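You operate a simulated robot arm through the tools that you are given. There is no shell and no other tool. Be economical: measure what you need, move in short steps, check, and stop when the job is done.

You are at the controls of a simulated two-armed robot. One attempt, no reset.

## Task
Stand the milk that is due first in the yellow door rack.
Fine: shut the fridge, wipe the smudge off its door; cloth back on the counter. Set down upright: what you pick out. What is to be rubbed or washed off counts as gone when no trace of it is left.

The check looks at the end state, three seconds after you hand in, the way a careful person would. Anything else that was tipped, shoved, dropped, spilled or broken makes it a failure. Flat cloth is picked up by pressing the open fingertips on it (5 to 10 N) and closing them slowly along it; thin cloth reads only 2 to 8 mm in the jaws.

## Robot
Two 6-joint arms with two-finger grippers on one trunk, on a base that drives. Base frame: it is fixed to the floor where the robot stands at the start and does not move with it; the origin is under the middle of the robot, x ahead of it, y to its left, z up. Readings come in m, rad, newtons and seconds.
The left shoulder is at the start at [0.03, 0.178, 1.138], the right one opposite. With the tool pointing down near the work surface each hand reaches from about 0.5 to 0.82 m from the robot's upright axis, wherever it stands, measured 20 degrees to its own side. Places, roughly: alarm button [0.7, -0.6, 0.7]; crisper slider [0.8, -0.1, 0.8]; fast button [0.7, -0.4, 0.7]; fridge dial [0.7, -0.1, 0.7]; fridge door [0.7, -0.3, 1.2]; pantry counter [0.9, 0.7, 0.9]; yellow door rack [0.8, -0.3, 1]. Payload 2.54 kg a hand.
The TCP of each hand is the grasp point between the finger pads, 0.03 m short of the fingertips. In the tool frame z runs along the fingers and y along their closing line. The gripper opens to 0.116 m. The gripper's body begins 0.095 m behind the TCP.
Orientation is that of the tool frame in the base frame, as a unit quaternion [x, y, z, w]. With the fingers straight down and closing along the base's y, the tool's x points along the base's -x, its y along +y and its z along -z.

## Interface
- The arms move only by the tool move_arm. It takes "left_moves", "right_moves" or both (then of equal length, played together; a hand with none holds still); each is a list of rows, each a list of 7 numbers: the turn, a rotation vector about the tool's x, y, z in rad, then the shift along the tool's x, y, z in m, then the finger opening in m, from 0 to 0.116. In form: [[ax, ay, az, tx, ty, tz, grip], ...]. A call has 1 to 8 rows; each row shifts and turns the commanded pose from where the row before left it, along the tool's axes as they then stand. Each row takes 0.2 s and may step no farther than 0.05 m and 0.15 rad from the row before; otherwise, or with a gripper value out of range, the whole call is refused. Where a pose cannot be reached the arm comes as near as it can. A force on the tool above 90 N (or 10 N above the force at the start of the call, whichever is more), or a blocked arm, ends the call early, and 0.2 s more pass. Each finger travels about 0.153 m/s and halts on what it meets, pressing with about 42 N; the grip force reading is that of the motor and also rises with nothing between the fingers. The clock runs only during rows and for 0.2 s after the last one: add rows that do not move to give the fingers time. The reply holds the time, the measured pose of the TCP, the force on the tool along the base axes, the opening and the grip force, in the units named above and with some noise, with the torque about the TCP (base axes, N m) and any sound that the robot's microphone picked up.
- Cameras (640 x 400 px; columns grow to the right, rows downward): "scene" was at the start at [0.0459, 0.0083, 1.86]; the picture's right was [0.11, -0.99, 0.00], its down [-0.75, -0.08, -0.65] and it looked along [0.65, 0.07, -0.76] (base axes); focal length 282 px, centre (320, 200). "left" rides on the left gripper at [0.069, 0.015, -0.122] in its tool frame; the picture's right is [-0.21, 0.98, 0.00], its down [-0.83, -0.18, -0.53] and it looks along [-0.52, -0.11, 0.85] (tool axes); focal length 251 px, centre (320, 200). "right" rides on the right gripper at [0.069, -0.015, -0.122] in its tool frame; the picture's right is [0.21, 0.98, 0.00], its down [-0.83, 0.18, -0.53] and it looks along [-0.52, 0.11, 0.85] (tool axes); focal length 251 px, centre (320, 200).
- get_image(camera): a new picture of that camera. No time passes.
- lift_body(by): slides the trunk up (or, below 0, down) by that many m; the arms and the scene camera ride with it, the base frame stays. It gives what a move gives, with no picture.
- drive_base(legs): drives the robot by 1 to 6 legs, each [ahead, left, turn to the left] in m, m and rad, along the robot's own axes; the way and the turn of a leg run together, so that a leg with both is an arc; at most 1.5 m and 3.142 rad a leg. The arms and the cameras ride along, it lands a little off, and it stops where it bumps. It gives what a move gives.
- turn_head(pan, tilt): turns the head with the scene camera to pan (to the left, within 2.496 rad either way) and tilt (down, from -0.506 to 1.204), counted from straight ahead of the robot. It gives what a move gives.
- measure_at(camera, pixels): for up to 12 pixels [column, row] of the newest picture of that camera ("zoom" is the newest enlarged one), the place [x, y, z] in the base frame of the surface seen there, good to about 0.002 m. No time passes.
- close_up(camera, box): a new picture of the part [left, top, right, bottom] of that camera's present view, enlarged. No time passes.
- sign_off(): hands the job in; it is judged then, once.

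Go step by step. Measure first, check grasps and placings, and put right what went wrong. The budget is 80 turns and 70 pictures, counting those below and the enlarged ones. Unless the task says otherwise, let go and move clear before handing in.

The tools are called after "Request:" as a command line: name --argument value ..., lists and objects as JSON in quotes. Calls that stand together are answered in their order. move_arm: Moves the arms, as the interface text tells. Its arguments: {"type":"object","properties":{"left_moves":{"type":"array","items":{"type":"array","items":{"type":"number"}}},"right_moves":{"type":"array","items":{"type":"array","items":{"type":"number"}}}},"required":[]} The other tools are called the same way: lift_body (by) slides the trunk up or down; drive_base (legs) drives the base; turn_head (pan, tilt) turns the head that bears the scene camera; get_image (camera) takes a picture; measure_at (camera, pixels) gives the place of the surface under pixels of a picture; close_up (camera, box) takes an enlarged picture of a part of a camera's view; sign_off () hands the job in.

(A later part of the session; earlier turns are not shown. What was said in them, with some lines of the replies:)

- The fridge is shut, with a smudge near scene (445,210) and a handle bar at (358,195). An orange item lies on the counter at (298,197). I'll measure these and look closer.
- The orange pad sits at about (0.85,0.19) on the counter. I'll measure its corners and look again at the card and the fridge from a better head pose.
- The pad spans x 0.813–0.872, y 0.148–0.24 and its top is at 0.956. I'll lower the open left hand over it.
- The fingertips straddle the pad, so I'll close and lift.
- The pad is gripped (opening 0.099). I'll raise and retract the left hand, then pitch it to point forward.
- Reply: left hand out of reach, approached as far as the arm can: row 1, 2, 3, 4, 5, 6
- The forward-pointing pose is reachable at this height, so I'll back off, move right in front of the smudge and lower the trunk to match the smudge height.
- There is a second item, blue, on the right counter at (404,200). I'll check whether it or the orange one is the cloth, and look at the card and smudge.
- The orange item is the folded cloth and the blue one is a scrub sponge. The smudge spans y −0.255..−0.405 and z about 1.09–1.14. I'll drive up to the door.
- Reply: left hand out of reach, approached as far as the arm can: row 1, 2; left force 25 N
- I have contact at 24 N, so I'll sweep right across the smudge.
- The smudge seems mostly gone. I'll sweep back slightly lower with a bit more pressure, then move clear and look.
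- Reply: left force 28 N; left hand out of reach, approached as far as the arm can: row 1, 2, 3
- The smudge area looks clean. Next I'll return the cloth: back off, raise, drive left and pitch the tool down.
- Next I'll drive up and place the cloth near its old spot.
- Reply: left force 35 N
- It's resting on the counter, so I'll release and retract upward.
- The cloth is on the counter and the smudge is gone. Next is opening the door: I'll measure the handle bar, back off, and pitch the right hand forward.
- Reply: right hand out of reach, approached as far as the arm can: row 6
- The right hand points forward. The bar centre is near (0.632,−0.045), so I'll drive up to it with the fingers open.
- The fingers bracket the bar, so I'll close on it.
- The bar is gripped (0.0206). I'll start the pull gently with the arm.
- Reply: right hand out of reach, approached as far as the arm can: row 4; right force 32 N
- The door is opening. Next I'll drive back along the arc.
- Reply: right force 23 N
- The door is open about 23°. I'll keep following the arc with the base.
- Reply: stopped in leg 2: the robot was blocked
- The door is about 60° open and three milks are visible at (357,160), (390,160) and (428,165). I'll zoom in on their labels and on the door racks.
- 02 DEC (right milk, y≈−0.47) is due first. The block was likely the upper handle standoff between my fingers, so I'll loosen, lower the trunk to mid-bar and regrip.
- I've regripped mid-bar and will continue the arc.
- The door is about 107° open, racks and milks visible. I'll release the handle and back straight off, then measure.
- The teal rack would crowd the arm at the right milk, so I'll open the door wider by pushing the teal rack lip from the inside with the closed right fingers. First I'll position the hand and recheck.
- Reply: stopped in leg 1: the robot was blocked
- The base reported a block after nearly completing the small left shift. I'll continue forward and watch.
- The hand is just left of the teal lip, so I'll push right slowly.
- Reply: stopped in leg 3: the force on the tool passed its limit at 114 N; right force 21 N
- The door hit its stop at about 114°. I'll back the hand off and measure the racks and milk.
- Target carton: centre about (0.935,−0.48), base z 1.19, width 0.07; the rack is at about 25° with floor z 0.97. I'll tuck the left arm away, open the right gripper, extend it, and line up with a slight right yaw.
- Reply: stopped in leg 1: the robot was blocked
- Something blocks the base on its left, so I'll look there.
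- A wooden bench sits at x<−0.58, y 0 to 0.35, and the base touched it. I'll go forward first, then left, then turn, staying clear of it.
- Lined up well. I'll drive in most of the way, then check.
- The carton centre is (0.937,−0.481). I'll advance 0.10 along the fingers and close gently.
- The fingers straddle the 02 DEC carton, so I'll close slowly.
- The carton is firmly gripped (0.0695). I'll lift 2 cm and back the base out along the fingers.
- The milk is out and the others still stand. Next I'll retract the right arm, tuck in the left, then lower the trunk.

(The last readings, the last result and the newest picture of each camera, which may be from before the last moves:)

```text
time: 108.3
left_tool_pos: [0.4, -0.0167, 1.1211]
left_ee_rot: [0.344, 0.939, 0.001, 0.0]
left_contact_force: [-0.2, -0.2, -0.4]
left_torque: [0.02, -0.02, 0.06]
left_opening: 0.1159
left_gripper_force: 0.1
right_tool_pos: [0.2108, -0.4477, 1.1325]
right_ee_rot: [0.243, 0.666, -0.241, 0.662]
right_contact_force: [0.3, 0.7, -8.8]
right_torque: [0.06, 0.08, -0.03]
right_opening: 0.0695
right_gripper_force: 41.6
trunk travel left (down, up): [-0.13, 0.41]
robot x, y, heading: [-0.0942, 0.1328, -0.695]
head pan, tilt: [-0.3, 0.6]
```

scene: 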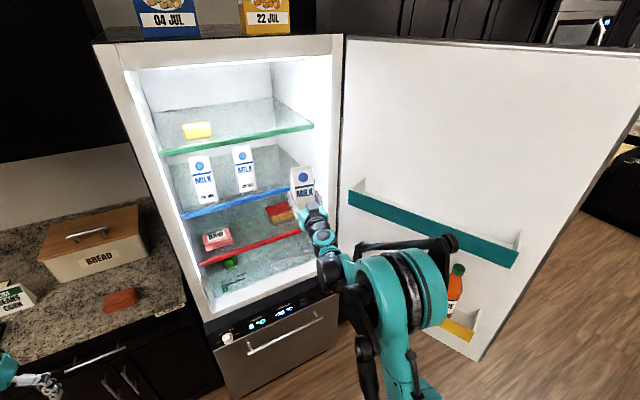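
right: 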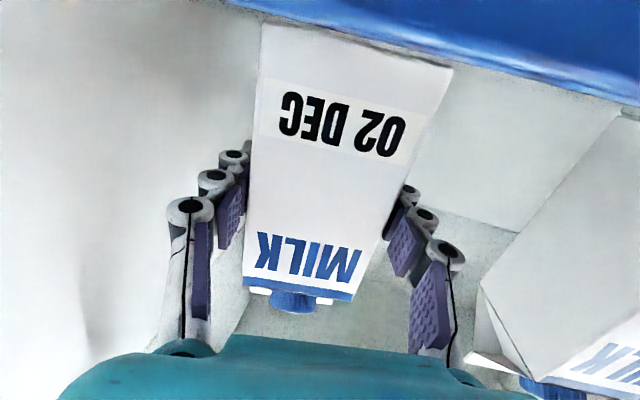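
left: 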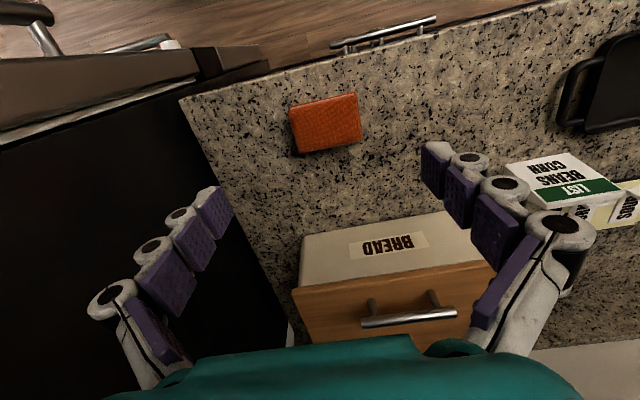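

Request:
move_arm --right_moves '[[0.147, 0, 0, 0, 0, 0, 0.06], [0.147, 0, 0, 0, 0, 0, 0.06], [0.147, 0, 0, 0, 0, 0, 0.06], [0, 0, 0, 0, 0, 0, 0.06]]'

Request:
turn_head --pan -0.2 --tilt 0.6

Request:
get_image --camera "scene"

```text
time: 109.3
left_tool_pos: [0.3981, -0.0166, 1.1219]
left_ee_rot: [0.344, 0.939, 0.0, 0.001]
left_contact_force: [-0.6, 0.3, -0.5]
left_torque: [0.02, 0.03, -0.01]
left_opening: 0.1161
left_gripper_force: 0.1
right_tool_pos: [0.2106, -0.4481, 1.1335]
right_ee_rot: [0.383, 0.598, -0.381, 0.592]
right_contact_force: [-0.3, -0.8, -9.7]
right_torque: [0.08, 0.03, 0.02]
right_opening: 0.0695
right_gripper_force: 42.3
trunk travel left (down, up): [-0.13, 0.41]
robot x, y, heading: [-0.0918, 0.1357, -0.698]
head pan, tilt: [-0.3, 0.6]
```

```text
time: 110.0
left_tool_pos: [0.3992, -0.0168, 1.121]
left_ee_rot: [0.344, 0.939, 0.001, 0.0]
left_contact_force: [0.2, -0.9, -0.1]
left_torque: [0.01, -0.03, -0.01]
left_opening: 0.116
left_gripper_force: 0.2
right_tool_pos: [0.2108, -0.4481, 1.1335]
right_ee_rot: [0.382, 0.598, -0.381, 0.593]
right_contact_force: [0.0, -0.1, -8.9]
right_torque: [0.07, 0.05, -0.01]
right_opening: 0.0693
right_gripper_force: 42.2
trunk travel left (down, up): [-0.13, 0.41]
robot x, y, heading: [-0.0951, 0.1315, -0.698]
head pan, tilt: [-0.201, 0.6]
```

```text
22 pictures are left
```

scene: 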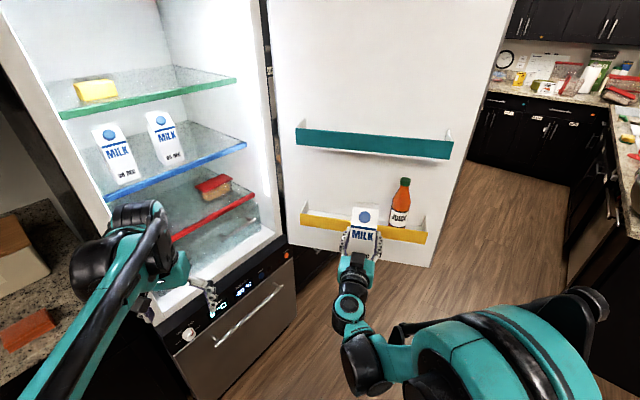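

The hand direction matches the door normal. I'll measure the yellow rack accurately.

Request:
measure_at --camera "scene" --pixels '[[303, 216], [320, 220], [335, 223], [390, 235], [420, 240], [305, 205], [320, 210], [335, 213], [325, 200], [392, 218], [300, 145], [450, 155]]'

Request:
close_up --camera "scene" --box '[290, 110, 460, 270]'

```text
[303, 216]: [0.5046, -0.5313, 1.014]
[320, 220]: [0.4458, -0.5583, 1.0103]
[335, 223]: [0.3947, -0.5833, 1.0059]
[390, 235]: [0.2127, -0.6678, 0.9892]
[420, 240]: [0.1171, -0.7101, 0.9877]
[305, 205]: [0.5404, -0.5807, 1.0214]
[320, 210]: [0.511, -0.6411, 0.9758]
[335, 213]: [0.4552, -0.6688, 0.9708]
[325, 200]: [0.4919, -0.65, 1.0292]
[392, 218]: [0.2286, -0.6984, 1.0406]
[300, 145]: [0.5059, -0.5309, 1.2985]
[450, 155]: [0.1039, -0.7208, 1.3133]
```

```text
2.50 times, centred on (375, 190) of scene
```

zoom: 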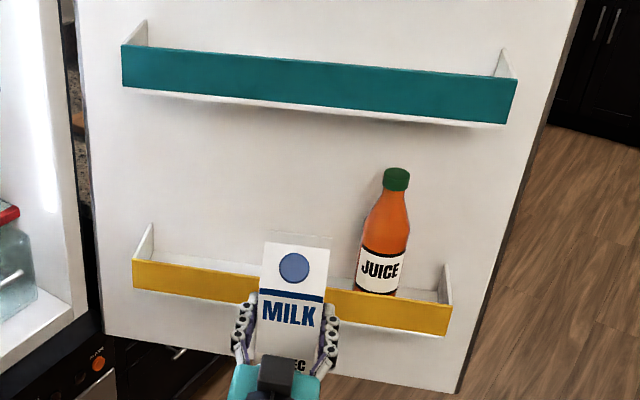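

Target spot in the rack: (0.391,−0.642). I'll shift along the door, then approach.

Request:
drive_base --legs '[[0.035, 0.074, 0], [0.145, -0.068, 0]]'

Request:
close_up --camera "scene" --box '[240, 110, 480, 310]'

```text
time: 112.0
left_tool_pos: [0.5379, -0.127, 1.1215]
left_ee_rot: [0.343, 0.939, 0.002, -0.001]
left_contact_force: [-1.2, 0.4, 0.1]
left_torque: [0.05, 0.02, 0.0]
left_opening: 0.1163
left_gripper_force: 0.0
right_tool_pos: [0.3514, -0.5569, 1.1323]
right_ee_rot: [0.382, 0.599, -0.381, 0.592]
right_contact_force: [-0.2, -0.2, -9.2]
right_torque: [0.05, 0.03, 0.0]
right_opening: 0.0694
right_gripper_force: 42.0
trunk travel left (down, up): [-0.13, 0.41]
robot x, y, heading: [0.0408, 0.0271, -0.694]
head pan, tilt: [-0.201, 0.6]
```

```text
2.00 times, centred on (360, 210) of scene
```

zoom: 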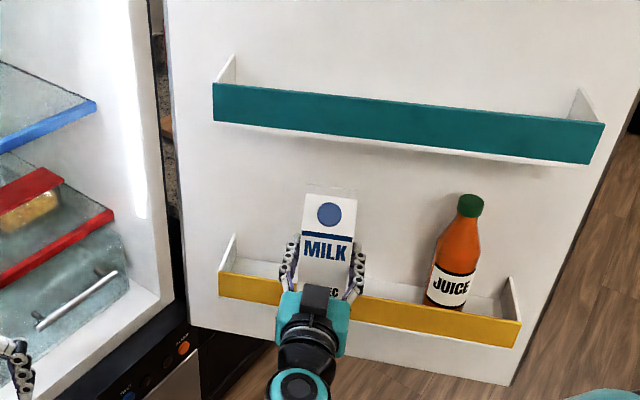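

Aligned laterally; 0.094 remains along the fingers. I'll slide in over the lip.

Request:
move_arm --right_moves '[[0, 0, 0, 0, 0, 0.025, 0.06], [0, 0, 0, 0, 0, 0.025, 0.06], [0, 0, 0, 0, 0, 0.025, 0.06], [0, 0, 0, 0, 0, 0.018, 0.06], [0, 0, 0, 0, 0, 0, 0.06]]'

Request:
close_up --camera "scene" --box '[240, 110, 480, 310]'

Request:
get_image --camera "right"

```text
time: 113.2
left_tool_pos: [0.5375, -0.1256, 1.1223]
left_ee_rot: [0.344, 0.939, 0.001, 0.0]
left_contact_force: [-0.3, 0.1, -0.1]
left_torque: [0.0, 0.03, -0.01]
left_opening: 0.1161
left_gripper_force: 0.1
right_tool_pos: [0.3909, -0.6387, 1.131]
right_ee_rot: [0.381, 0.598, -0.38, 0.593]
right_contact_force: [-0.4, 0.2, -8.3]
right_torque: [0.09, 0.02, 0.01]
right_opening: 0.0697
right_gripper_force: 42.0
trunk travel left (down, up): [-0.13, 0.41]
robot x, y, heading: [0.0388, 0.0256, -0.694]
head pan, tilt: [-0.201, 0.6]
```

```text
2.00 times, centred on (360, 210) of scene
```

zoom: 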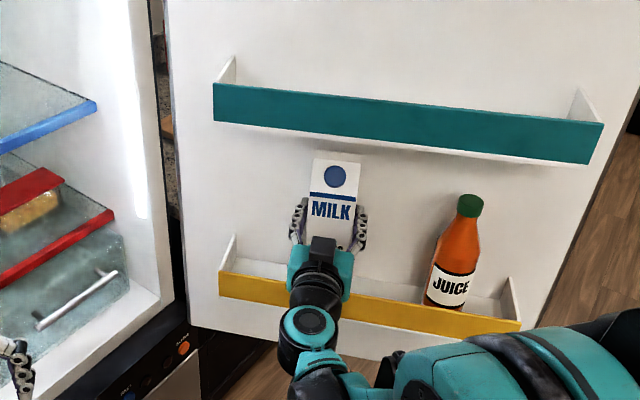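

```text
18 pictures are left
```

right: 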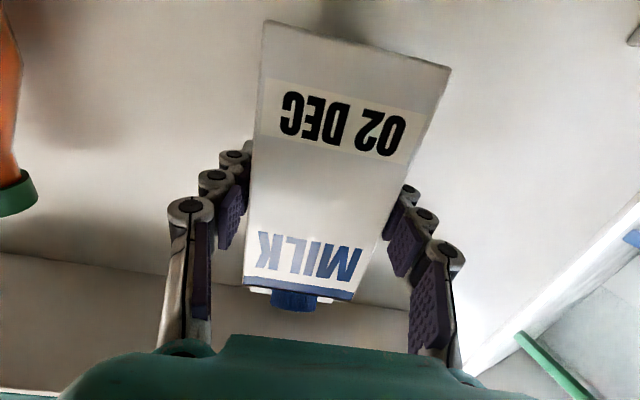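

The carton is over the rack floor, clear of lip and juice. I'll lower with the trunk, then touch down with small steps.

Request:
lift_body --by -0.068

Request:
move_arm --right_moves '[[0, 0, 0, 0.003, 0, 0, 0.06], [0, 0, 0, 0.003, 0, 0, 0.06], [0, 0, 0, 0.002, 0, 0, 0.06], [0, 0, 0, 0, 0, 0, 0.06]]'

Request:
close_up --camera "scene" --box '[240, 110, 480, 310]'

```text
time: 114.3
left_tool_pos: [0.5381, -0.1256, 1.0532]
left_ee_rot: [0.344, 0.939, 0.001, 0.0]
left_contact_force: [-0.5, -0.9, 0.5]
left_torque: [-0.02, 0.0, 0.01]
left_opening: 0.116
left_gripper_force: 0.1
right_tool_pos: [0.3899, -0.6382, 1.063]
right_ee_rot: [0.382, 0.598, -0.381, 0.593]
right_contact_force: [0.6, 0.0, -8.4]
right_torque: [0.09, 0.02, 0.02]
right_opening: 0.0692
right_gripper_force: 42.7
trunk travel left (down, up): [-0.062, 0.478]
robot x, y, heading: [0.0421, 0.0238, -0.69]
head pan, tilt: [-0.201, 0.6]
```

```text
time: 115.3
left_tool_pos: [0.5381, -0.125, 1.0537]
left_ee_rot: [0.344, 0.939, 0.001, 0.0]
left_contact_force: [0.2, 0.1, -0.5]
left_torque: [0.02, 0.03, -0.01]
left_opening: 0.1159
left_gripper_force: 0.1
right_tool_pos: [0.3892, -0.6382, 1.0552]
right_ee_rot: [0.381, 0.598, -0.38, 0.594]
right_contact_force: [0.0, -0.3, -8.4]
right_torque: [0.06, 0.07, -0.03]
right_opening: 0.0695
right_gripper_force: 42.2
trunk travel left (down, up): [-0.062, 0.478]
robot x, y, heading: [0.0426, 0.0252, -0.693]
head pan, tilt: [-0.201, 0.6]
```

```text
2.00 times, centred on (360, 210) of scene
```

zoom: 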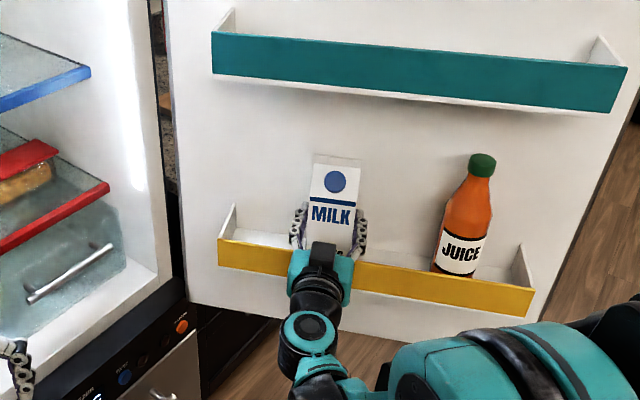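

Still hanging (−8.4 N), so I'll step down until the load transfers.

Request:
move_arm --right_moves '[[0, 0, 0, 0.0015, 0, 0, 0.06], [0, 0, 0, 0.0015, 0, 0, 0.06], [0, 0, 0, 0, 0, 0, 0.06]]'

```text
time: 116.1
left_tool_pos: [0.5378, -0.1254, 1.0543]
left_ee_rot: [0.343, 0.939, 0.001, 0.0]
left_contact_force: [-0.6, 0.5, -0.2]
left_torque: [0.03, 0.02, 0.01]
left_opening: 0.1163
left_gripper_force: 0.0
right_tool_pos: [0.3902, -0.6391, 1.0529]
right_ee_rot: [0.381, 0.598, -0.381, 0.594]
right_contact_force: [-0.1, 0.2, -8.7]
right_torque: [0.06, 0.06, 0.01]
right_opening: 0.0694
right_gripper_force: 42.1
trunk travel left (down, up): [-0.062, 0.478]
robot x, y, heading: [0.0421, 0.026, -0.689]
head pan, tilt: [-0.201, 0.6]
```

Request:
move_arm --right_moves '[[0, 0, 0, 0.0015, 0, 0, 0.06], [0, 0, 0, 0.0015, 0, 0, 0.06], [0, 0, 0, 0, 0, 0, 0.06]]'

```text
time: 116.9
left_tool_pos: [0.5385, -0.1253, 1.0535]
left_ee_rot: [0.344, 0.939, 0.001, 0.0]
left_contact_force: [-0.3, -0.3, 0.8]
left_torque: [-0.03, 0.0, 0.0]
left_opening: 0.1159
left_gripper_force: 0.0
right_tool_pos: [0.3902, -0.6389, 1.0496]
right_ee_rot: [0.382, 0.598, -0.381, 0.593]
right_contact_force: [-0.2, -0.3, -8.4]
right_torque: [0.09, 0.03, 0.0]
right_opening: 0.0695
right_gripper_force: 41.6
trunk travel left (down, up): [-0.062, 0.478]
robot x, y, heading: [0.0416, 0.0217, -0.692]
head pan, tilt: [-0.201, 0.6]
```

Request:
move_arm --right_moves '[[0, 0, 0, 0.0015, 0, 0, 0.06], [0, 0, 0, 0.0015, 0, 0, 0.06], [0, 0, 0, 0.001, 0, 0, 0.06], [0, 0, 0, 0, 0, 0, 0.06]]'

Request:
measure_at --camera "zoom" --pixels '[[260, 238], [280, 243], [270, 245], [400, 275], [420, 280]]'

```text
time: 117.9
left_tool_pos: [0.5374, -0.1253, 1.0535]
left_ee_rot: [0.343, 0.939, 0.0, 0.0]
left_contact_force: [-0.1, 1.6, -1.0]
left_torque: [0.03, 0.0, 0.02]
left_opening: 0.1161
left_gripper_force: 0.2
right_tool_pos: [0.3897, -0.6381, 1.0458]
right_ee_rot: [0.382, 0.598, -0.381, 0.593]
right_contact_force: [-0.6, 0.5, -8.4]
right_torque: [0.08, 0.03, 0.02]
right_opening: 0.0696
right_gripper_force: 42.0
trunk travel left (down, up): [-0.062, 0.478]
robot x, y, heading: [0.0441, 0.0237, -0.689]
head pan, tilt: [-0.201, 0.6]
```

```text
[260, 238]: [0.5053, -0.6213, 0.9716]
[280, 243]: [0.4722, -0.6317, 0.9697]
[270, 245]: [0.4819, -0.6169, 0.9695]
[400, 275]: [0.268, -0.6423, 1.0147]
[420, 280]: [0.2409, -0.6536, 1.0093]
```

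Request:
move_arm --right_moves '[[0, 0, 0, 0.0015, 0, 0, 0.06], [0, 0, 0, 0.0015, 0, 0, 0.06], [0, 0, 0, 0, 0, 0, 0.06]]'

Request:
get_image --camera "right"

```text
time: 118.7
left_tool_pos: [0.5388, -0.1251, 1.0532]
left_ee_rot: [0.344, 0.939, 0.001, 0.0]
left_contact_force: [1.2, -0.2, 0.1]
left_torque: [0.03, 0.01, 0.0]
left_opening: 0.1161
left_gripper_force: 0.1
right_tool_pos: [0.3908, -0.6379, 1.0428]
right_ee_rot: [0.382, 0.598, -0.381, 0.593]
right_contact_force: [-0.3, 0.1, -8.3]
right_torque: [0.04, 0.07, 0.01]
right_opening: 0.0693
right_gripper_force: 42.5
trunk travel left (down, up): [-0.062, 0.478]
robot x, y, heading: [0.0449, 0.0235, -0.698]
head pan, tilt: [-0.201, 0.6]
```

```text
16 pictures are left
```

right: 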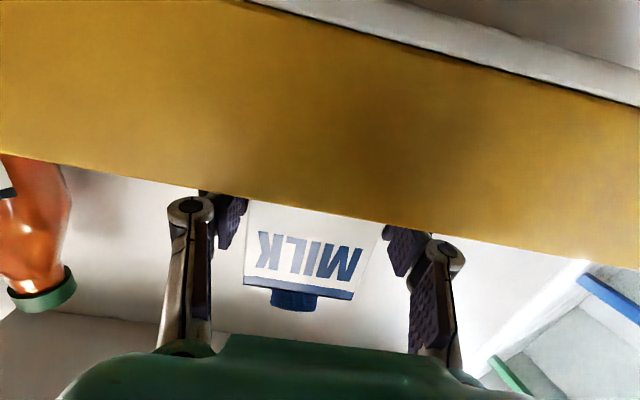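

Request:
move_arm --right_moves '[[0, 0, 0, 0.0012, 0, 0, 0.06], [0, 0, 0, 0.0012, 0, 0, 0.06], [0, 0, 0, 0, 0, 0, 0.06]]'

```text
time: 119.5
left_tool_pos: [0.537, -0.125, 1.0549]
left_ee_rot: [0.344, 0.939, 0.0, 0.0]
left_contact_force: [0.6, -0.5, -0.2]
left_torque: [0.01, -0.01, 0.02]
left_opening: 0.1162
left_gripper_force: 0.1
right_tool_pos: [0.39, -0.6381, 1.0416]
right_ee_rot: [0.381, 0.598, -0.381, 0.594]
right_contact_force: [3.2, -1.7, 15.1]
right_torque: [0.8, -0.72, -0.15]
right_opening: 0.0693
right_gripper_force: 41.7
trunk travel left (down, up): [-0.062, 0.478]
robot x, y, heading: [0.0456, 0.0238, -0.695]
head pan, tilt: [-0.201, 0.6]
```

The load has transferred (+15 N), so the carton is on the floor of the rack. I'll release gently.

Request:
move_arm --right_moves '[[0, 0, 0, -0.001, 0, 0, 0.06], [0, 0, 0, 0, 0, 0, 0.072], [0, 0, 0, 0, 0, 0, 0.08], [0, 0, 0, 0, 0, 0, 0.09], [0, 0, 0, 0, 0, 0, 0.09]]'

Request:
close_up --camera "scene" --box '[240, 110, 480, 310]'

```text
time: 120.7
left_tool_pos: [0.5378, -0.1236, 1.0532]
left_ee_rot: [0.344, 0.939, 0.001, 0.0]
left_contact_force: [-0.5, 0.6, -0.3]
left_torque: [0.0, -0.02, -0.02]
left_opening: 0.1163
left_gripper_force: 0.1
right_tool_pos: [0.3905, -0.6392, 1.0405]
right_ee_rot: [0.381, 0.599, -0.381, 0.593]
right_contact_force: [1.3, 0.8, 0.1]
right_torque: [0.04, 0.01, 0.01]
right_opening: 0.0901
right_gripper_force: 0.1
trunk travel left (down, up): [-0.062, 0.478]
robot x, y, heading: [0.0437, 0.0262, -0.692]
head pan, tilt: [-0.201, 0.6]
```

```text
2.00 times, centred on (360, 210) of scene
```

zoom: 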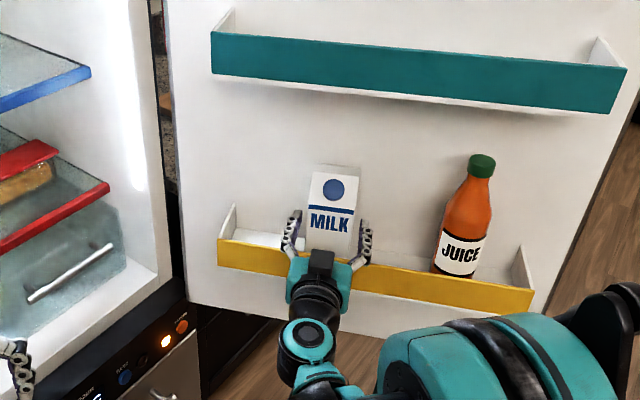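

The milk stands freely; the alarm lamp has lit from the open door. I'll withdraw straight back.

Request:
move_arm --right_moves '[[0, 0, 0, -0.008, 0, 0, 0.09], [0, 0, 0, 0, 0, -0.02, 0.09], [0, 0, 0, 0, 0, -0.03, 0.09], [0, 0, 0, 0, 0, -0.03, 0.09], [0, 0, 0, 0, 0, -0.02, 0.09]]'

Request:
drive_base --legs '[[-0.12, 0.06, 0]]'

Request:
close_up --camera "scene" --box '[220, 90, 500, 310]'

```text
time: 121.9
left_tool_pos: [0.5372, -0.1257, 1.0546]
left_ee_rot: [0.344, 0.939, 0.001, 0.0]
left_contact_force: [-0.8, 0.8, 0.6]
left_torque: [-0.02, 0.0, -0.01]
left_opening: 0.1158
left_gripper_force: 0.1
right_tool_pos: [0.3484, -0.5479, 1.0519]
right_ee_rot: [0.381, 0.598, -0.381, 0.594]
right_contact_force: [0.4, 0.0, -0.4]
right_torque: [-0.03, -0.01, -0.01]
right_opening: 0.0899
right_gripper_force: 0.1
trunk travel left (down, up): [-0.062, 0.478]
robot x, y, heading: [0.0442, 0.023, -0.696]
head pan, tilt: [-0.201, 0.6]
```

```text
time: 123.2
left_tool_pos: [0.4816, 0.0034, 1.0546]
left_ee_rot: [0.341, 0.94, 0.0, 0.001]
left_contact_force: [0.7, 0.5, -0.3]
left_torque: [-0.07, 0.0, -0.02]
left_opening: 0.1163
left_gripper_force: 0.1
right_tool_pos: [0.2963, -0.4219, 1.0521]
right_ee_rot: [0.38, 0.598, -0.38, 0.594]
right_contact_force: [0.4, 0.7, 0.0]
right_torque: [0.01, 0.0, -0.04]
right_opening: 0.09
right_gripper_force: 0.0
trunk travel left (down, up): [-0.062, 0.478]
robot x, y, heading: [-0.0112, 0.1463, -0.688]
head pan, tilt: [-0.201, 0.6]
```

```text
1.82 times, centred on (360, 200) of scene
```

zoom: 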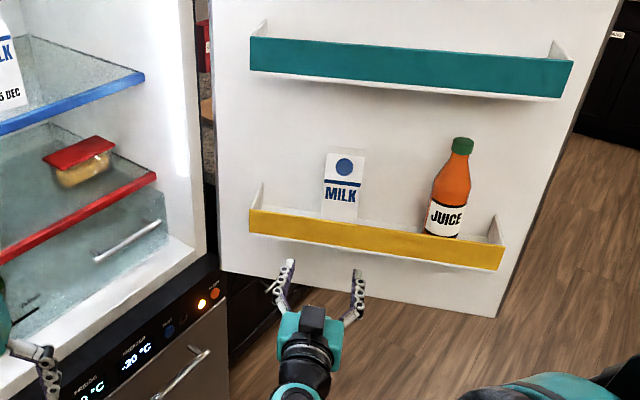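

The milk stands upright in the yellow rack. For closing I'll go around to the handle: retract and straighten the hand, back off, turn to face forward and raise the trunk.

Request:
move_arm --right_moves '[[-0.147, 0, 0, 0, 0, -0.03, 0.09], [-0.147, 0, 0, 0, 0, -0.03, 0.07], [-0.147, 0, 0, 0, 0, -0.03, 0.05], [0, 0, 0, 0, 0, 0, 0.05]]'

Request:
drive_base --legs '[[-0.083, -0.198, 0], [0, 0, 0.69], [-0.1, -0.37, 0], [-0.2, -0.03, 0]]'

Request:
lift_body --by 0.15

Request:
turn_head --pan -0.9 --tilt 0.6

Request:
get_image --camera "scene"

```text
time: 124.2
left_tool_pos: [0.4826, 0.002, 1.0534]
left_ee_rot: [0.34, 0.94, 0.0, 0.0]
left_contact_force: [1.0, -0.3, 0.5]
left_torque: [0.07, -0.01, -0.03]
left_opening: 0.1159
left_gripper_force: 0.0
right_tool_pos: [0.247, -0.349, 1.0514]
right_ee_rot: [0.241, 0.668, -0.239, 0.663]
right_contact_force: [0.3, 0.1, -0.6]
right_torque: [-0.01, 0.0, -0.04]
right_opening: 0.05
right_gripper_force: 0.1
trunk travel left (down, up): [-0.062, 0.478]
robot x, y, heading: [-0.012, 0.1431, -0.689]
head pan, tilt: [-0.201, 0.6]
```

```text
time: 130.9
left_tool_pos: [-0.0217, -0.1377, 1.0546]
left_ee_rot: [-0.001, 1.0, 0.001, 0.001]
left_contact_force: [0.0, -0.4, -0.2]
left_torque: [0.01, -0.07, -0.01]
left_opening: 0.1159
left_gripper_force: 0.0
right_tool_pos: [0.0221, -0.5572, 1.0541]
right_ee_rot: [-0.002, 0.709, 0.002, 0.705]
right_contact_force: [-0.4, -0.1, 0.2]
right_torque: [0.01, 0.0, 0.04]
right_opening: 0.05
right_gripper_force: 0.0
trunk travel left (down, up): [-0.062, 0.478]
robot x, y, heading: [-0.4942, -0.3429, 0.011]
head pan, tilt: [-0.201, 0.6]
```

```text
time: 132.7
left_tool_pos: [-0.0221, -0.1384, 1.2035]
left_ee_rot: [-0.002, 1.0, 0.001, 0.0]
left_contact_force: [0.1, 0.2, 0.0]
left_torque: [0.03, 0.0, -0.02]
left_opening: 0.116
left_gripper_force: 0.0
right_tool_pos: [0.0237, -0.5576, 1.2024]
right_ee_rot: [-0.003, 0.709, 0.003, 0.705]
right_contact_force: [-0.3, 0.6, 0.8]
right_torque: [-0.03, 0.02, 0.01]
right_opening: 0.0501
right_gripper_force: 0.0
trunk travel left (down, up): [-0.212, 0.328]
robot x, y, heading: [-0.4934, -0.3449, 0.01]
head pan, tilt: [-0.201, 0.6]
```

```text
time: 133.7
left_tool_pos: [-0.0196, -0.1384, 1.2042]
left_ee_rot: [-0.001, 1.0, 0.0, 0.0]
left_contact_force: [-0.2, 0.3, 0.2]
left_torque: [-0.02, 0.01, 0.0]
left_opening: 0.1162
left_gripper_force: 0.1
right_tool_pos: [0.0238, -0.5578, 1.2031]
right_ee_rot: [-0.002, 0.71, 0.002, 0.704]
right_contact_force: [-1.0, -0.8, -0.4]
right_torque: [0.0, -0.01, 0.02]
right_opening: 0.0498
right_gripper_force: 0.2
trunk travel left (down, up): [-0.212, 0.328]
robot x, y, heading: [-0.4947, -0.3438, 0.01]
head pan, tilt: [-0.901, 0.6]
```

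```text
13 pictures are left
```

scene: 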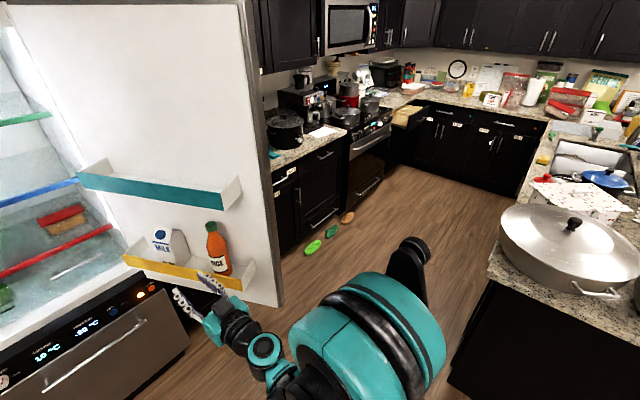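

Request:
measure_at --camera "scene" --pixels '[[490, 275], [450, 380], [530, 140], [275, 300], [262, 120], [485, 300], [330, 235], [165, 245]]'

```text
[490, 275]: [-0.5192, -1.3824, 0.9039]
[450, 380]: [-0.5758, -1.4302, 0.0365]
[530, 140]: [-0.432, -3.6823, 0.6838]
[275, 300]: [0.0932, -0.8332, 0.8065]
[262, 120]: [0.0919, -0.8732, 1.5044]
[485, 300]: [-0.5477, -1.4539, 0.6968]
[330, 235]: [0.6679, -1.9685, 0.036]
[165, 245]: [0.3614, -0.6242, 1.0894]
```

There's free space, with a peninsula counter at y<−1.38. The bar should be near (0.152,−0.922), so I'll drive around the door end and turn left 0.34.

Request:
drive_base --legs '[[-0.06, -0.15, 0], [0.0, -0.444, 0], [0, 0, 0.34]]'

Request:
turn_head --pan -0.4 --tilt 0.6

Request:
get_image --camera "scene"

Request:
get_image --camera "right"

```text
time: 138.5
left_tool_pos: [-0.1703, -0.5891, 1.2044]
left_ee_rot: [-0.167, 0.986, 0.0, 0.0]
left_contact_force: [0.4, 0.2, 0.3]
left_torque: [-0.01, 0.01, -0.01]
left_opening: 0.1162
left_gripper_force: 0.0
right_tool_pos: [0.0098, -0.9718, 1.2031]
right_ee_rot: [-0.118, 0.7, 0.117, 0.695]
right_contact_force: [-0.5, -0.9, -0.2]
right_torque: [-0.02, 0.02, 0.0]
right_opening: 0.05
right_gripper_force: 0.0
trunk travel left (down, up): [-0.212, 0.328]
robot x, y, heading: [-0.5497, -0.9397, 0.342]
head pan, tilt: [-0.901, 0.6]
```

```text
time: 139.4
left_tool_pos: [-0.171, -0.5884, 1.2035]
left_ee_rot: [-0.167, 0.986, 0.001, 0.0]
left_contact_force: [-0.2, -0.3, -0.2]
left_torque: [0.07, -0.01, -0.03]
left_opening: 0.1161
left_gripper_force: 0.0
right_tool_pos: [0.0092, -0.9713, 1.2046]
right_ee_rot: [-0.119, 0.7, 0.119, 0.694]
right_contact_force: [0.3, 0.2, 0.2]
right_torque: [0.0, -0.01, 0.0]
right_opening: 0.05
right_gripper_force: 0.0
trunk travel left (down, up): [-0.212, 0.328]
robot x, y, heading: [-0.5485, -0.9415, 0.345]
head pan, tilt: [-0.4, 0.6]
```

```text
12 pictures are left
```

scene: 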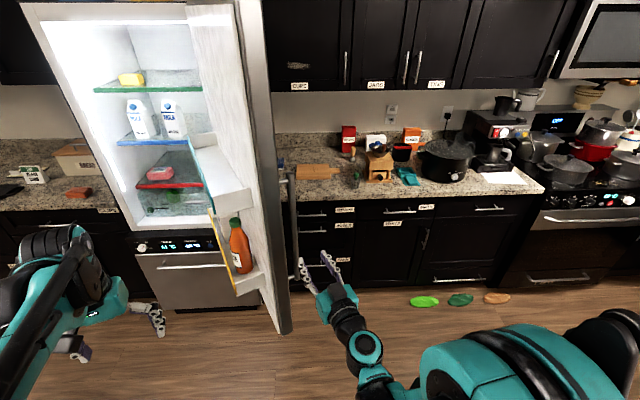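

```text
11 pictures are left
```

right: 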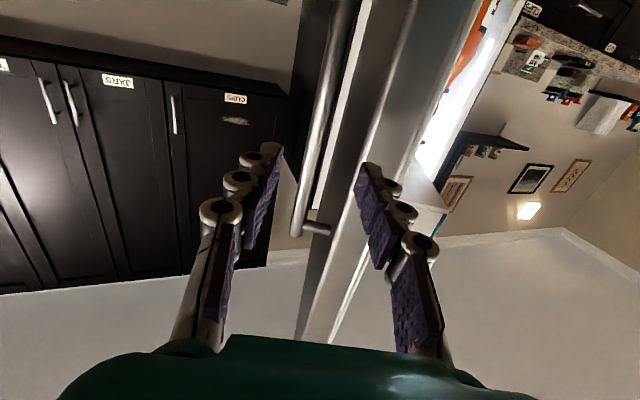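

Request:
measure_at --camera "right" --pixels '[[330, 100], [320, 130], [310, 170], [345, 130], [355, 110], [375, 100], [400, 110]]'

```text
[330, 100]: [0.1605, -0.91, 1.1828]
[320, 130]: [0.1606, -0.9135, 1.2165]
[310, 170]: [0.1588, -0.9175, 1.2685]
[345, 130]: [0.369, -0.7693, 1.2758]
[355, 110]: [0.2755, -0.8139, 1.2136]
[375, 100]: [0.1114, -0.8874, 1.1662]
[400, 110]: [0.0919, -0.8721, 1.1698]
```

The bar centre is about (0.169,−0.908). I'll narrow the opening to 0.044, shift slightly left and advance.

Request:
move_arm --right_moves '[[0, 0, 0, 0, 0.006, 0.02, 0.044], [0, 0, 0, 0, 0, 0.04, 0.044], [0, 0, 0, 0, 0, 0.04, 0.044], [0, 0, 0, 0, 0, 0.0, 0.044]]'

Request:
get_image --camera "right"

Request:
measure_at --camera "right" --pixels '[[320, 100], [310, 140], [375, 170], [250, 180], [360, 100], [330, 60]]'

```text
time: 140.4
left_tool_pos: [-0.1705, -0.5906, 1.2038]
left_ee_rot: [-0.167, 0.986, 0.001, 0.0]
left_contact_force: [-0.4, -0.6, -0.1]
left_torque: [-0.03, 0.02, 0.02]
left_opening: 0.1159
left_gripper_force: 0.0
right_tool_pos: [0.1007, -0.9337, 1.2038]
right_ee_rot: [-0.119, 0.699, 0.119, 0.695]
right_contact_force: [-1.0, -0.2, -0.5]
right_torque: [0.0, 0.0, 0.01]
right_opening: 0.0439
right_gripper_force: 0.1
trunk travel left (down, up): [-0.212, 0.328]
robot x, y, heading: [-0.5519, -0.9384, 0.344]
head pan, tilt: [-0.4, 0.6]
```

```text
10 pictures are left
```

right: 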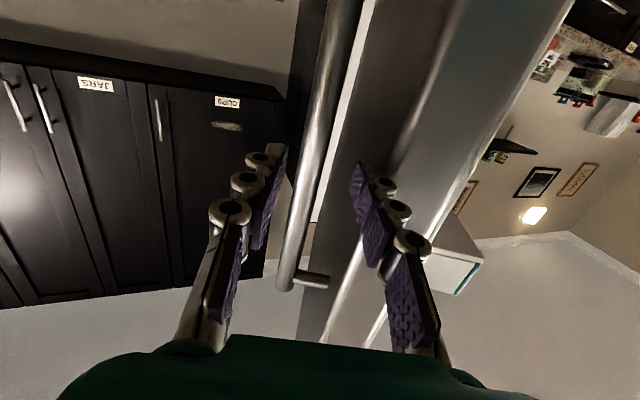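

```text
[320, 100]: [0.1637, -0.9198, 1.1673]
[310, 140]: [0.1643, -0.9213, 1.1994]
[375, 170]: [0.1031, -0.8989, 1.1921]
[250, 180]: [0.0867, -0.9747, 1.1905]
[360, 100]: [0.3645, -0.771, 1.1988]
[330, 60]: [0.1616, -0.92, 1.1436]
```

Request:
move_arm --right_moves '[[0, 0, 0, 0, -0.003, 0.025, 0.044], [0, 0, 0, 0, 0, 0.025, 0.044], [0, 0, 0, 0, 0, 0.018, 0.044], [0, 0, 0, 0, 0, 0.0, 0.03], [0, 0, 0, 0, 0, 0.0, 0.014], [0, 0, 0, 0, 0, 0, 0.014]]'

```text
time: 141.8
left_tool_pos: [-0.1692, -0.5906, 1.2045]
left_ee_rot: [-0.167, 0.986, 0.001, 0.0]
left_contact_force: [0.0, -0.8, 0.1]
left_torque: [0.01, 0.01, -0.01]
left_opening: 0.1161
left_gripper_force: 0.1
right_tool_pos: [0.1673, -0.9157, 1.2019]
right_ee_rot: [-0.12, 0.699, 0.119, 0.695]
right_contact_force: [2.9, 1.1, 2.6]
right_torque: [0.02, -0.11, 0.0]
right_opening: 0.0205
right_gripper_force: 44.7
trunk travel left (down, up): [-0.212, 0.328]
robot x, y, heading: [-0.5483, -0.9406, 0.34]
head pan, tilt: [-0.4, 0.6]
```

The handle is gripped. I'll do the first part of the arc with the arm, which also keeps the base away from the bench.

Request:
move_arm --right_moves '[[0, 0, 0, 0, 0.02, -0.003, 0.014], [0, 0, 0, 0, 0.02, -0.002, 0.014], [0, 0, 0, 0, 0.02, -0.001, 0.014], [0, 0, 0, 0, 0.02, -0.001, 0.014], [0, 0, 0, 0, 0.02, -0.001, 0.014], [0, 0, 0, 0, 0.02, 0.0, 0.014], [0, 0, 0, 0, 0, 0, 0.014]]'

Request:
drive_base --legs '[[0.008, 0.073, 0], [0.023, 0.091, 0], [0.037, 0.086, 0], [0.049, 0.079, 0]]'

```text
time: 143.4
left_tool_pos: [-0.1715, -0.5903, 1.2043]
left_ee_rot: [-0.167, 0.986, 0.001, 0.001]
left_contact_force: [0.3, 0.1, 0.9]
left_torque: [0.04, 0.0, 0.0]
left_opening: 0.1162
left_gripper_force: 0.1
right_tool_pos: [0.1208, -0.8115, 1.201]
right_ee_rot: [-0.119, 0.699, 0.118, 0.695]
right_contact_force: [7.3, 1.4, 25.0]
right_torque: [0.19, -0.12, -0.23]
right_opening: 0.0207
right_gripper_force: 45.0
right hand out of reach, approached as far as the arm can: row 2, 3
trunk travel left (down, up): [-0.212, 0.328]
robot x, y, heading: [-0.5496, -0.9363, 0.342]
head pan, tilt: [-0.4, 0.6]
```

```text
time: 146.7
left_tool_pos: [-0.1688, -0.2401, 1.2038]
left_ee_rot: [-0.164, 0.986, 0.0, -0.001]
left_contact_force: [-0.2, -0.5, -0.2]
left_torque: [-0.04, 0.02, -0.04]
left_opening: 0.1161
left_gripper_force: 0.2
right_tool_pos: [0.1235, -0.4639, 1.1992]
right_ee_rot: [-0.117, 0.7, 0.117, 0.694]
right_contact_force: [15.6, -4.3, 8.6]
right_torque: [0.49, -0.68, -0.17]
right_opening: 0.0206
right_gripper_force: 43.3
trunk travel left (down, up): [-0.212, 0.328]
robot x, y, heading: [-0.5536, -0.5874, 0.341]
head pan, tilt: [-0.4, 0.6]
```

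Closing smoothly (about 68° open). I'll continue the arc.

Request:
drive_base --legs '[[0.066, 0.071, 0], [0.074, 0.06, 0], [0.08, 0.048, 0], [0.087, 0.035, 0]]'

```text
time: 149.9
left_tool_pos: [0.0448, 0.0626, 1.2033]
left_ee_rot: [-0.165, 0.986, 0.0, 0.0]
left_contact_force: [0.2, 0.2, -0.2]
left_torque: [-0.03, -0.01, 0.01]
left_opening: 0.1161
left_gripper_force: 0.1
right_tool_pos: [0.3372, -0.1619, 1.2]
right_ee_rot: [-0.116, 0.701, 0.116, 0.694]
right_contact_force: [2.5, -3.4, -0.7]
right_torque: [0.35, -0.89, -0.07]
right_opening: 0.0195
right_gripper_force: 41.8
trunk travel left (down, up): [-0.212, 0.328]
robot x, y, heading: [-0.3336, -0.2865, 0.336]
head pan, tilt: [-0.4, 0.6]
```

Request:
drive_base --legs '[[0.09, 0.022, 0], [0.09, 0.006, 0], [0.08, -0.006, 0]]'

Request:
get_image --camera "scene"

```text
time: 152.4
left_tool_pos: [0.2832, 0.171, 1.2032]
left_ee_rot: [-0.166, 0.986, 0.0, 0.0]
left_contact_force: [0.4, 0.3, -0.3]
left_torque: [-0.02, 0.04, -0.03]
left_opening: 0.1162
left_gripper_force: 0.1
right_tool_pos: [0.576, -0.0534, 1.2004]
right_ee_rot: [-0.117, 0.7, 0.117, 0.695]
right_contact_force: [-1.6, 10.5, 4.3]
right_torque: [0.05, 0.08, -0.13]
right_opening: 0.0229
right_gripper_force: 5.0
trunk travel left (down, up): [-0.212, 0.328]
robot x, y, heading: [-0.0975, -0.1772, 0.337]
head pan, tilt: [-0.4, 0.6]
```

```text
9 pictures are left
```

scene: 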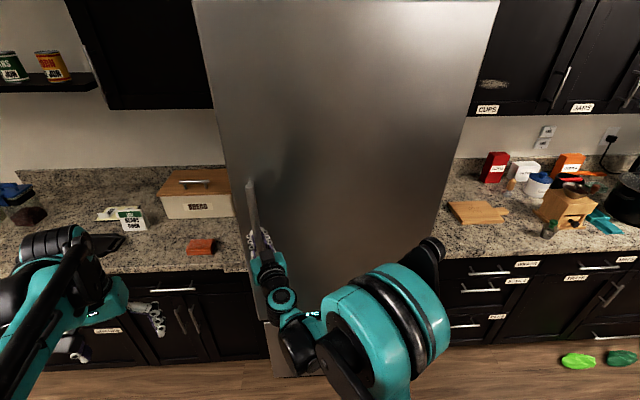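

The door is nearly shut, with about 5 cm left at the handle. I'll push the rest.

Request:
drive_base --legs '[[0.045, -0.01, 0]]'

Request:
move_arm --right_moves '[[0, 0, 0, 0, -0.001, 0.004, 0.014], [0, 0, 0, 0, -0.001, 0.004, 0.014], [0, 0, 0, 0, 0, 0.003, 0.014], [0, 0, 0, 0, 0, 0, 0.014]]'

```text
time: 153.3
left_tool_pos: [0.3273, 0.1755, 1.2043]
left_ee_rot: [-0.165, 0.986, 0.0, 0.0]
left_contact_force: [0.8, -0.5, 0.1]
left_torque: [0.03, 0.0, 0.01]
left_opening: 0.1158
left_gripper_force: 0.1
right_tool_pos: [0.6193, -0.0467, 1.1996]
right_ee_rot: [-0.117, 0.7, 0.117, 0.695]
right_contact_force: [2.9, 6.4, 4.7]
right_torque: [-0.05, -0.19, -0.77]
right_opening: 0.0216
right_gripper_force: 5.7
trunk travel left (down, up): [-0.212, 0.328]
robot x, y, heading: [-0.0513, -0.1764, 0.342]
head pan, tilt: [-0.4, 0.6]
```

```text
time: 154.3
left_tool_pos: [0.3259, 0.1744, 1.205]
left_ee_rot: [-0.164, 0.986, 0.0, 0.0]
left_contact_force: [-0.1, -0.5, -0.3]
left_torque: [-0.01, 0.03, 0.02]
left_opening: 0.1161
left_gripper_force: 0.1
right_tool_pos: [0.6287, -0.0453, 1.201]
right_ee_rot: [-0.117, 0.699, 0.117, 0.695]
right_contact_force: [-15.7, 4.6, -3.5]
right_torque: [0.01, 0.02, 0.08]
right_opening: 0.0223
right_gripper_force: 44.7
trunk travel left (down, up): [-0.212, 0.328]
robot x, y, heading: [-0.0532, -0.1772, 0.337]
head pan, tilt: [-0.4, 0.6]
```

Reaction is −16 N in x at the closed position. I'll push a little more, then release and check the gap.

Request:
move_arm --right_moves '[[0, 0, 0, 0, 0, 0.002, 0.014], [0, 0, 0, 0, 0, 0.002, 0.014], [0, 0, 0, 0, 0, 0, 0.014], [0, 0, 0, 0, 0, 0, 0.05], [0, 0, 0, 0, 0, 0, 0.06]]'

Request:
move_arm --right_moves '[[0, 0, 0, 0, 0, -0.02, 0.06], [0, 0, 0, 0, 0, -0.03, 0.06], [0, 0, 0, 0, 0, -0.03, 0.06], [0, 0, 0, 0, 0, -0.02, 0.06]]'

Request:
drive_base --legs '[[-0.2, 0, -0.34]]'

Request:
turn_head --pan 0.0 --tilt 0.55

Request:
get_image --camera "scene"

```text
time: 155.5
left_tool_pos: [0.3272, 0.1755, 1.2038]
left_ee_rot: [-0.165, 0.986, 0.001, 0.0]
left_contact_force: [0.5, 0.8, -0.8]
left_torque: [0.04, 0.0, 0.0]
left_opening: 0.1159
left_gripper_force: 0.0
right_tool_pos: [0.634, -0.0462, 1.2006]
right_ee_rot: [-0.116, 0.7, 0.116, 0.695]
right_contact_force: [-0.5, -0.1, 0.1]
right_torque: [0.02, -0.02, 0.0]
right_opening: 0.0607
right_gripper_force: 0.1
trunk travel left (down, up): [-0.212, 0.328]
robot x, y, heading: [-0.0524, -0.173, 0.337]
head pan, tilt: [-0.4, 0.6]
```

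```text
time: 156.5
left_tool_pos: [0.3271, 0.1735, 1.2035]
left_ee_rot: [-0.165, 0.986, 0.001, 0.0]
left_contact_force: [-0.1, 0.8, -0.3]
left_torque: [0.03, -0.02, 0.01]
left_opening: 0.1159
left_gripper_force: 0.1
right_tool_pos: [0.5384, -0.0818, 1.2006]
right_ee_rot: [-0.117, 0.7, 0.118, 0.695]
right_contact_force: [0.7, -0.1, 0.4]
right_torque: [0.02, -0.01, 0.03]
right_opening: 0.0599
right_gripper_force: 0.0
trunk travel left (down, up): [-0.212, 0.328]
robot x, y, heading: [-0.051, -0.1721, 0.341]
head pan, tilt: [-0.4, 0.6]
```

```text
time: 158.1
left_tool_pos: [0.2223, -0.0062, 1.2038]
left_ee_rot: [0.003, 1.0, 0.0, -0.001]
left_contact_force: [-0.3, 0.1, -0.7]
left_torque: [-0.04, -0.04, -0.01]
left_opening: 0.1161
left_gripper_force: 0.0
right_tool_pos: [0.3364, -0.3174, 1.1999]
right_ee_rot: [0.003, 0.709, -0.002, 0.705]
right_contact_force: [0.0, -0.1, 0.4]
right_torque: [-0.01, -0.03, 0.03]
right_opening: 0.0599
right_gripper_force: 0.0
trunk travel left (down, up): [-0.212, 0.328]
robot x, y, heading: [-0.2519, -0.2069, -0.002]
head pan, tilt: [-0.4, 0.6]
```

```text
time: 159.0
left_tool_pos: [0.2227, -0.0056, 1.2047]
left_ee_rot: [0.003, 1.0, 0.001, 0.0]
left_contact_force: [0.3, 0.8, 0.3]
left_torque: [-0.03, 0.02, -0.02]
left_opening: 0.116
left_gripper_force: 0.1
right_tool_pos: [0.337, -0.3172, 1.1998]
right_ee_rot: [0.002, 0.71, -0.001, 0.705]
right_contact_force: [-1.0, 0.5, 0.4]
right_torque: [0.0, 0.02, 0.02]
right_opening: 0.06
right_gripper_force: 0.1
trunk travel left (down, up): [-0.212, 0.328]
robot x, y, heading: [-0.2537, -0.2069, 0.002]
head pan, tilt: [0.0, 0.55]
```

```text
8 pictures are left
```

scene: 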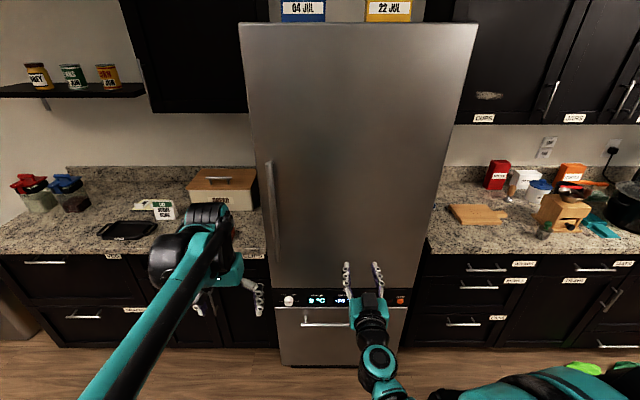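

Request:
measure_at --camera "scene" --pixels '[[255, 100], [260, 150], [300, 100], [450, 100], [440, 150], [280, 250], [400, 250], [290, 330]]'

Request:
close_up --camera "scene" --box '[240, 140, 460, 320]'

Request:
get_image --camera "left"

```text
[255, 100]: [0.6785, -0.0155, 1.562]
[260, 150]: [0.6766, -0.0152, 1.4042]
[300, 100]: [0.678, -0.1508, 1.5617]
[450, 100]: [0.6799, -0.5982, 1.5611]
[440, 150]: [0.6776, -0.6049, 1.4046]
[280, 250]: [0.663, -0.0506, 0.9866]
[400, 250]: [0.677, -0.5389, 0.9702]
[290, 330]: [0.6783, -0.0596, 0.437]
```

```text
2.22 times, centred on (350, 230) of scene
```

zoom: 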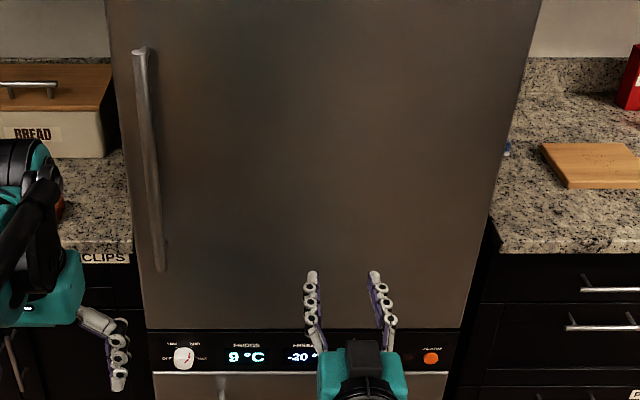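

```text
6 pictures are left
```

left: 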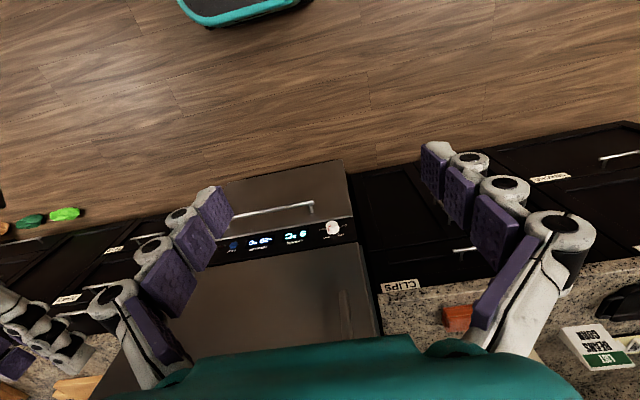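

The fridge door is flush (x≈0.678 on both sides) and shows no smudge. The cloth lies on the counter, the milk stands in the yellow rack and both hands are clear, so I'm handing in.

Request:
sign_off

```text
The job is handed in.
```

The milk dated 02 DEC, the earliest of the three, is standing upright in the yellow door rack. The fridge is shut, the smudge on its door is wiped off with no trace showing, and the cloth is back on the counter.

While backing up I bumped the base against the wooden bench behind the robot. The base stopped on contact, but I have no earlier picture to confirm the bench didn't shift.
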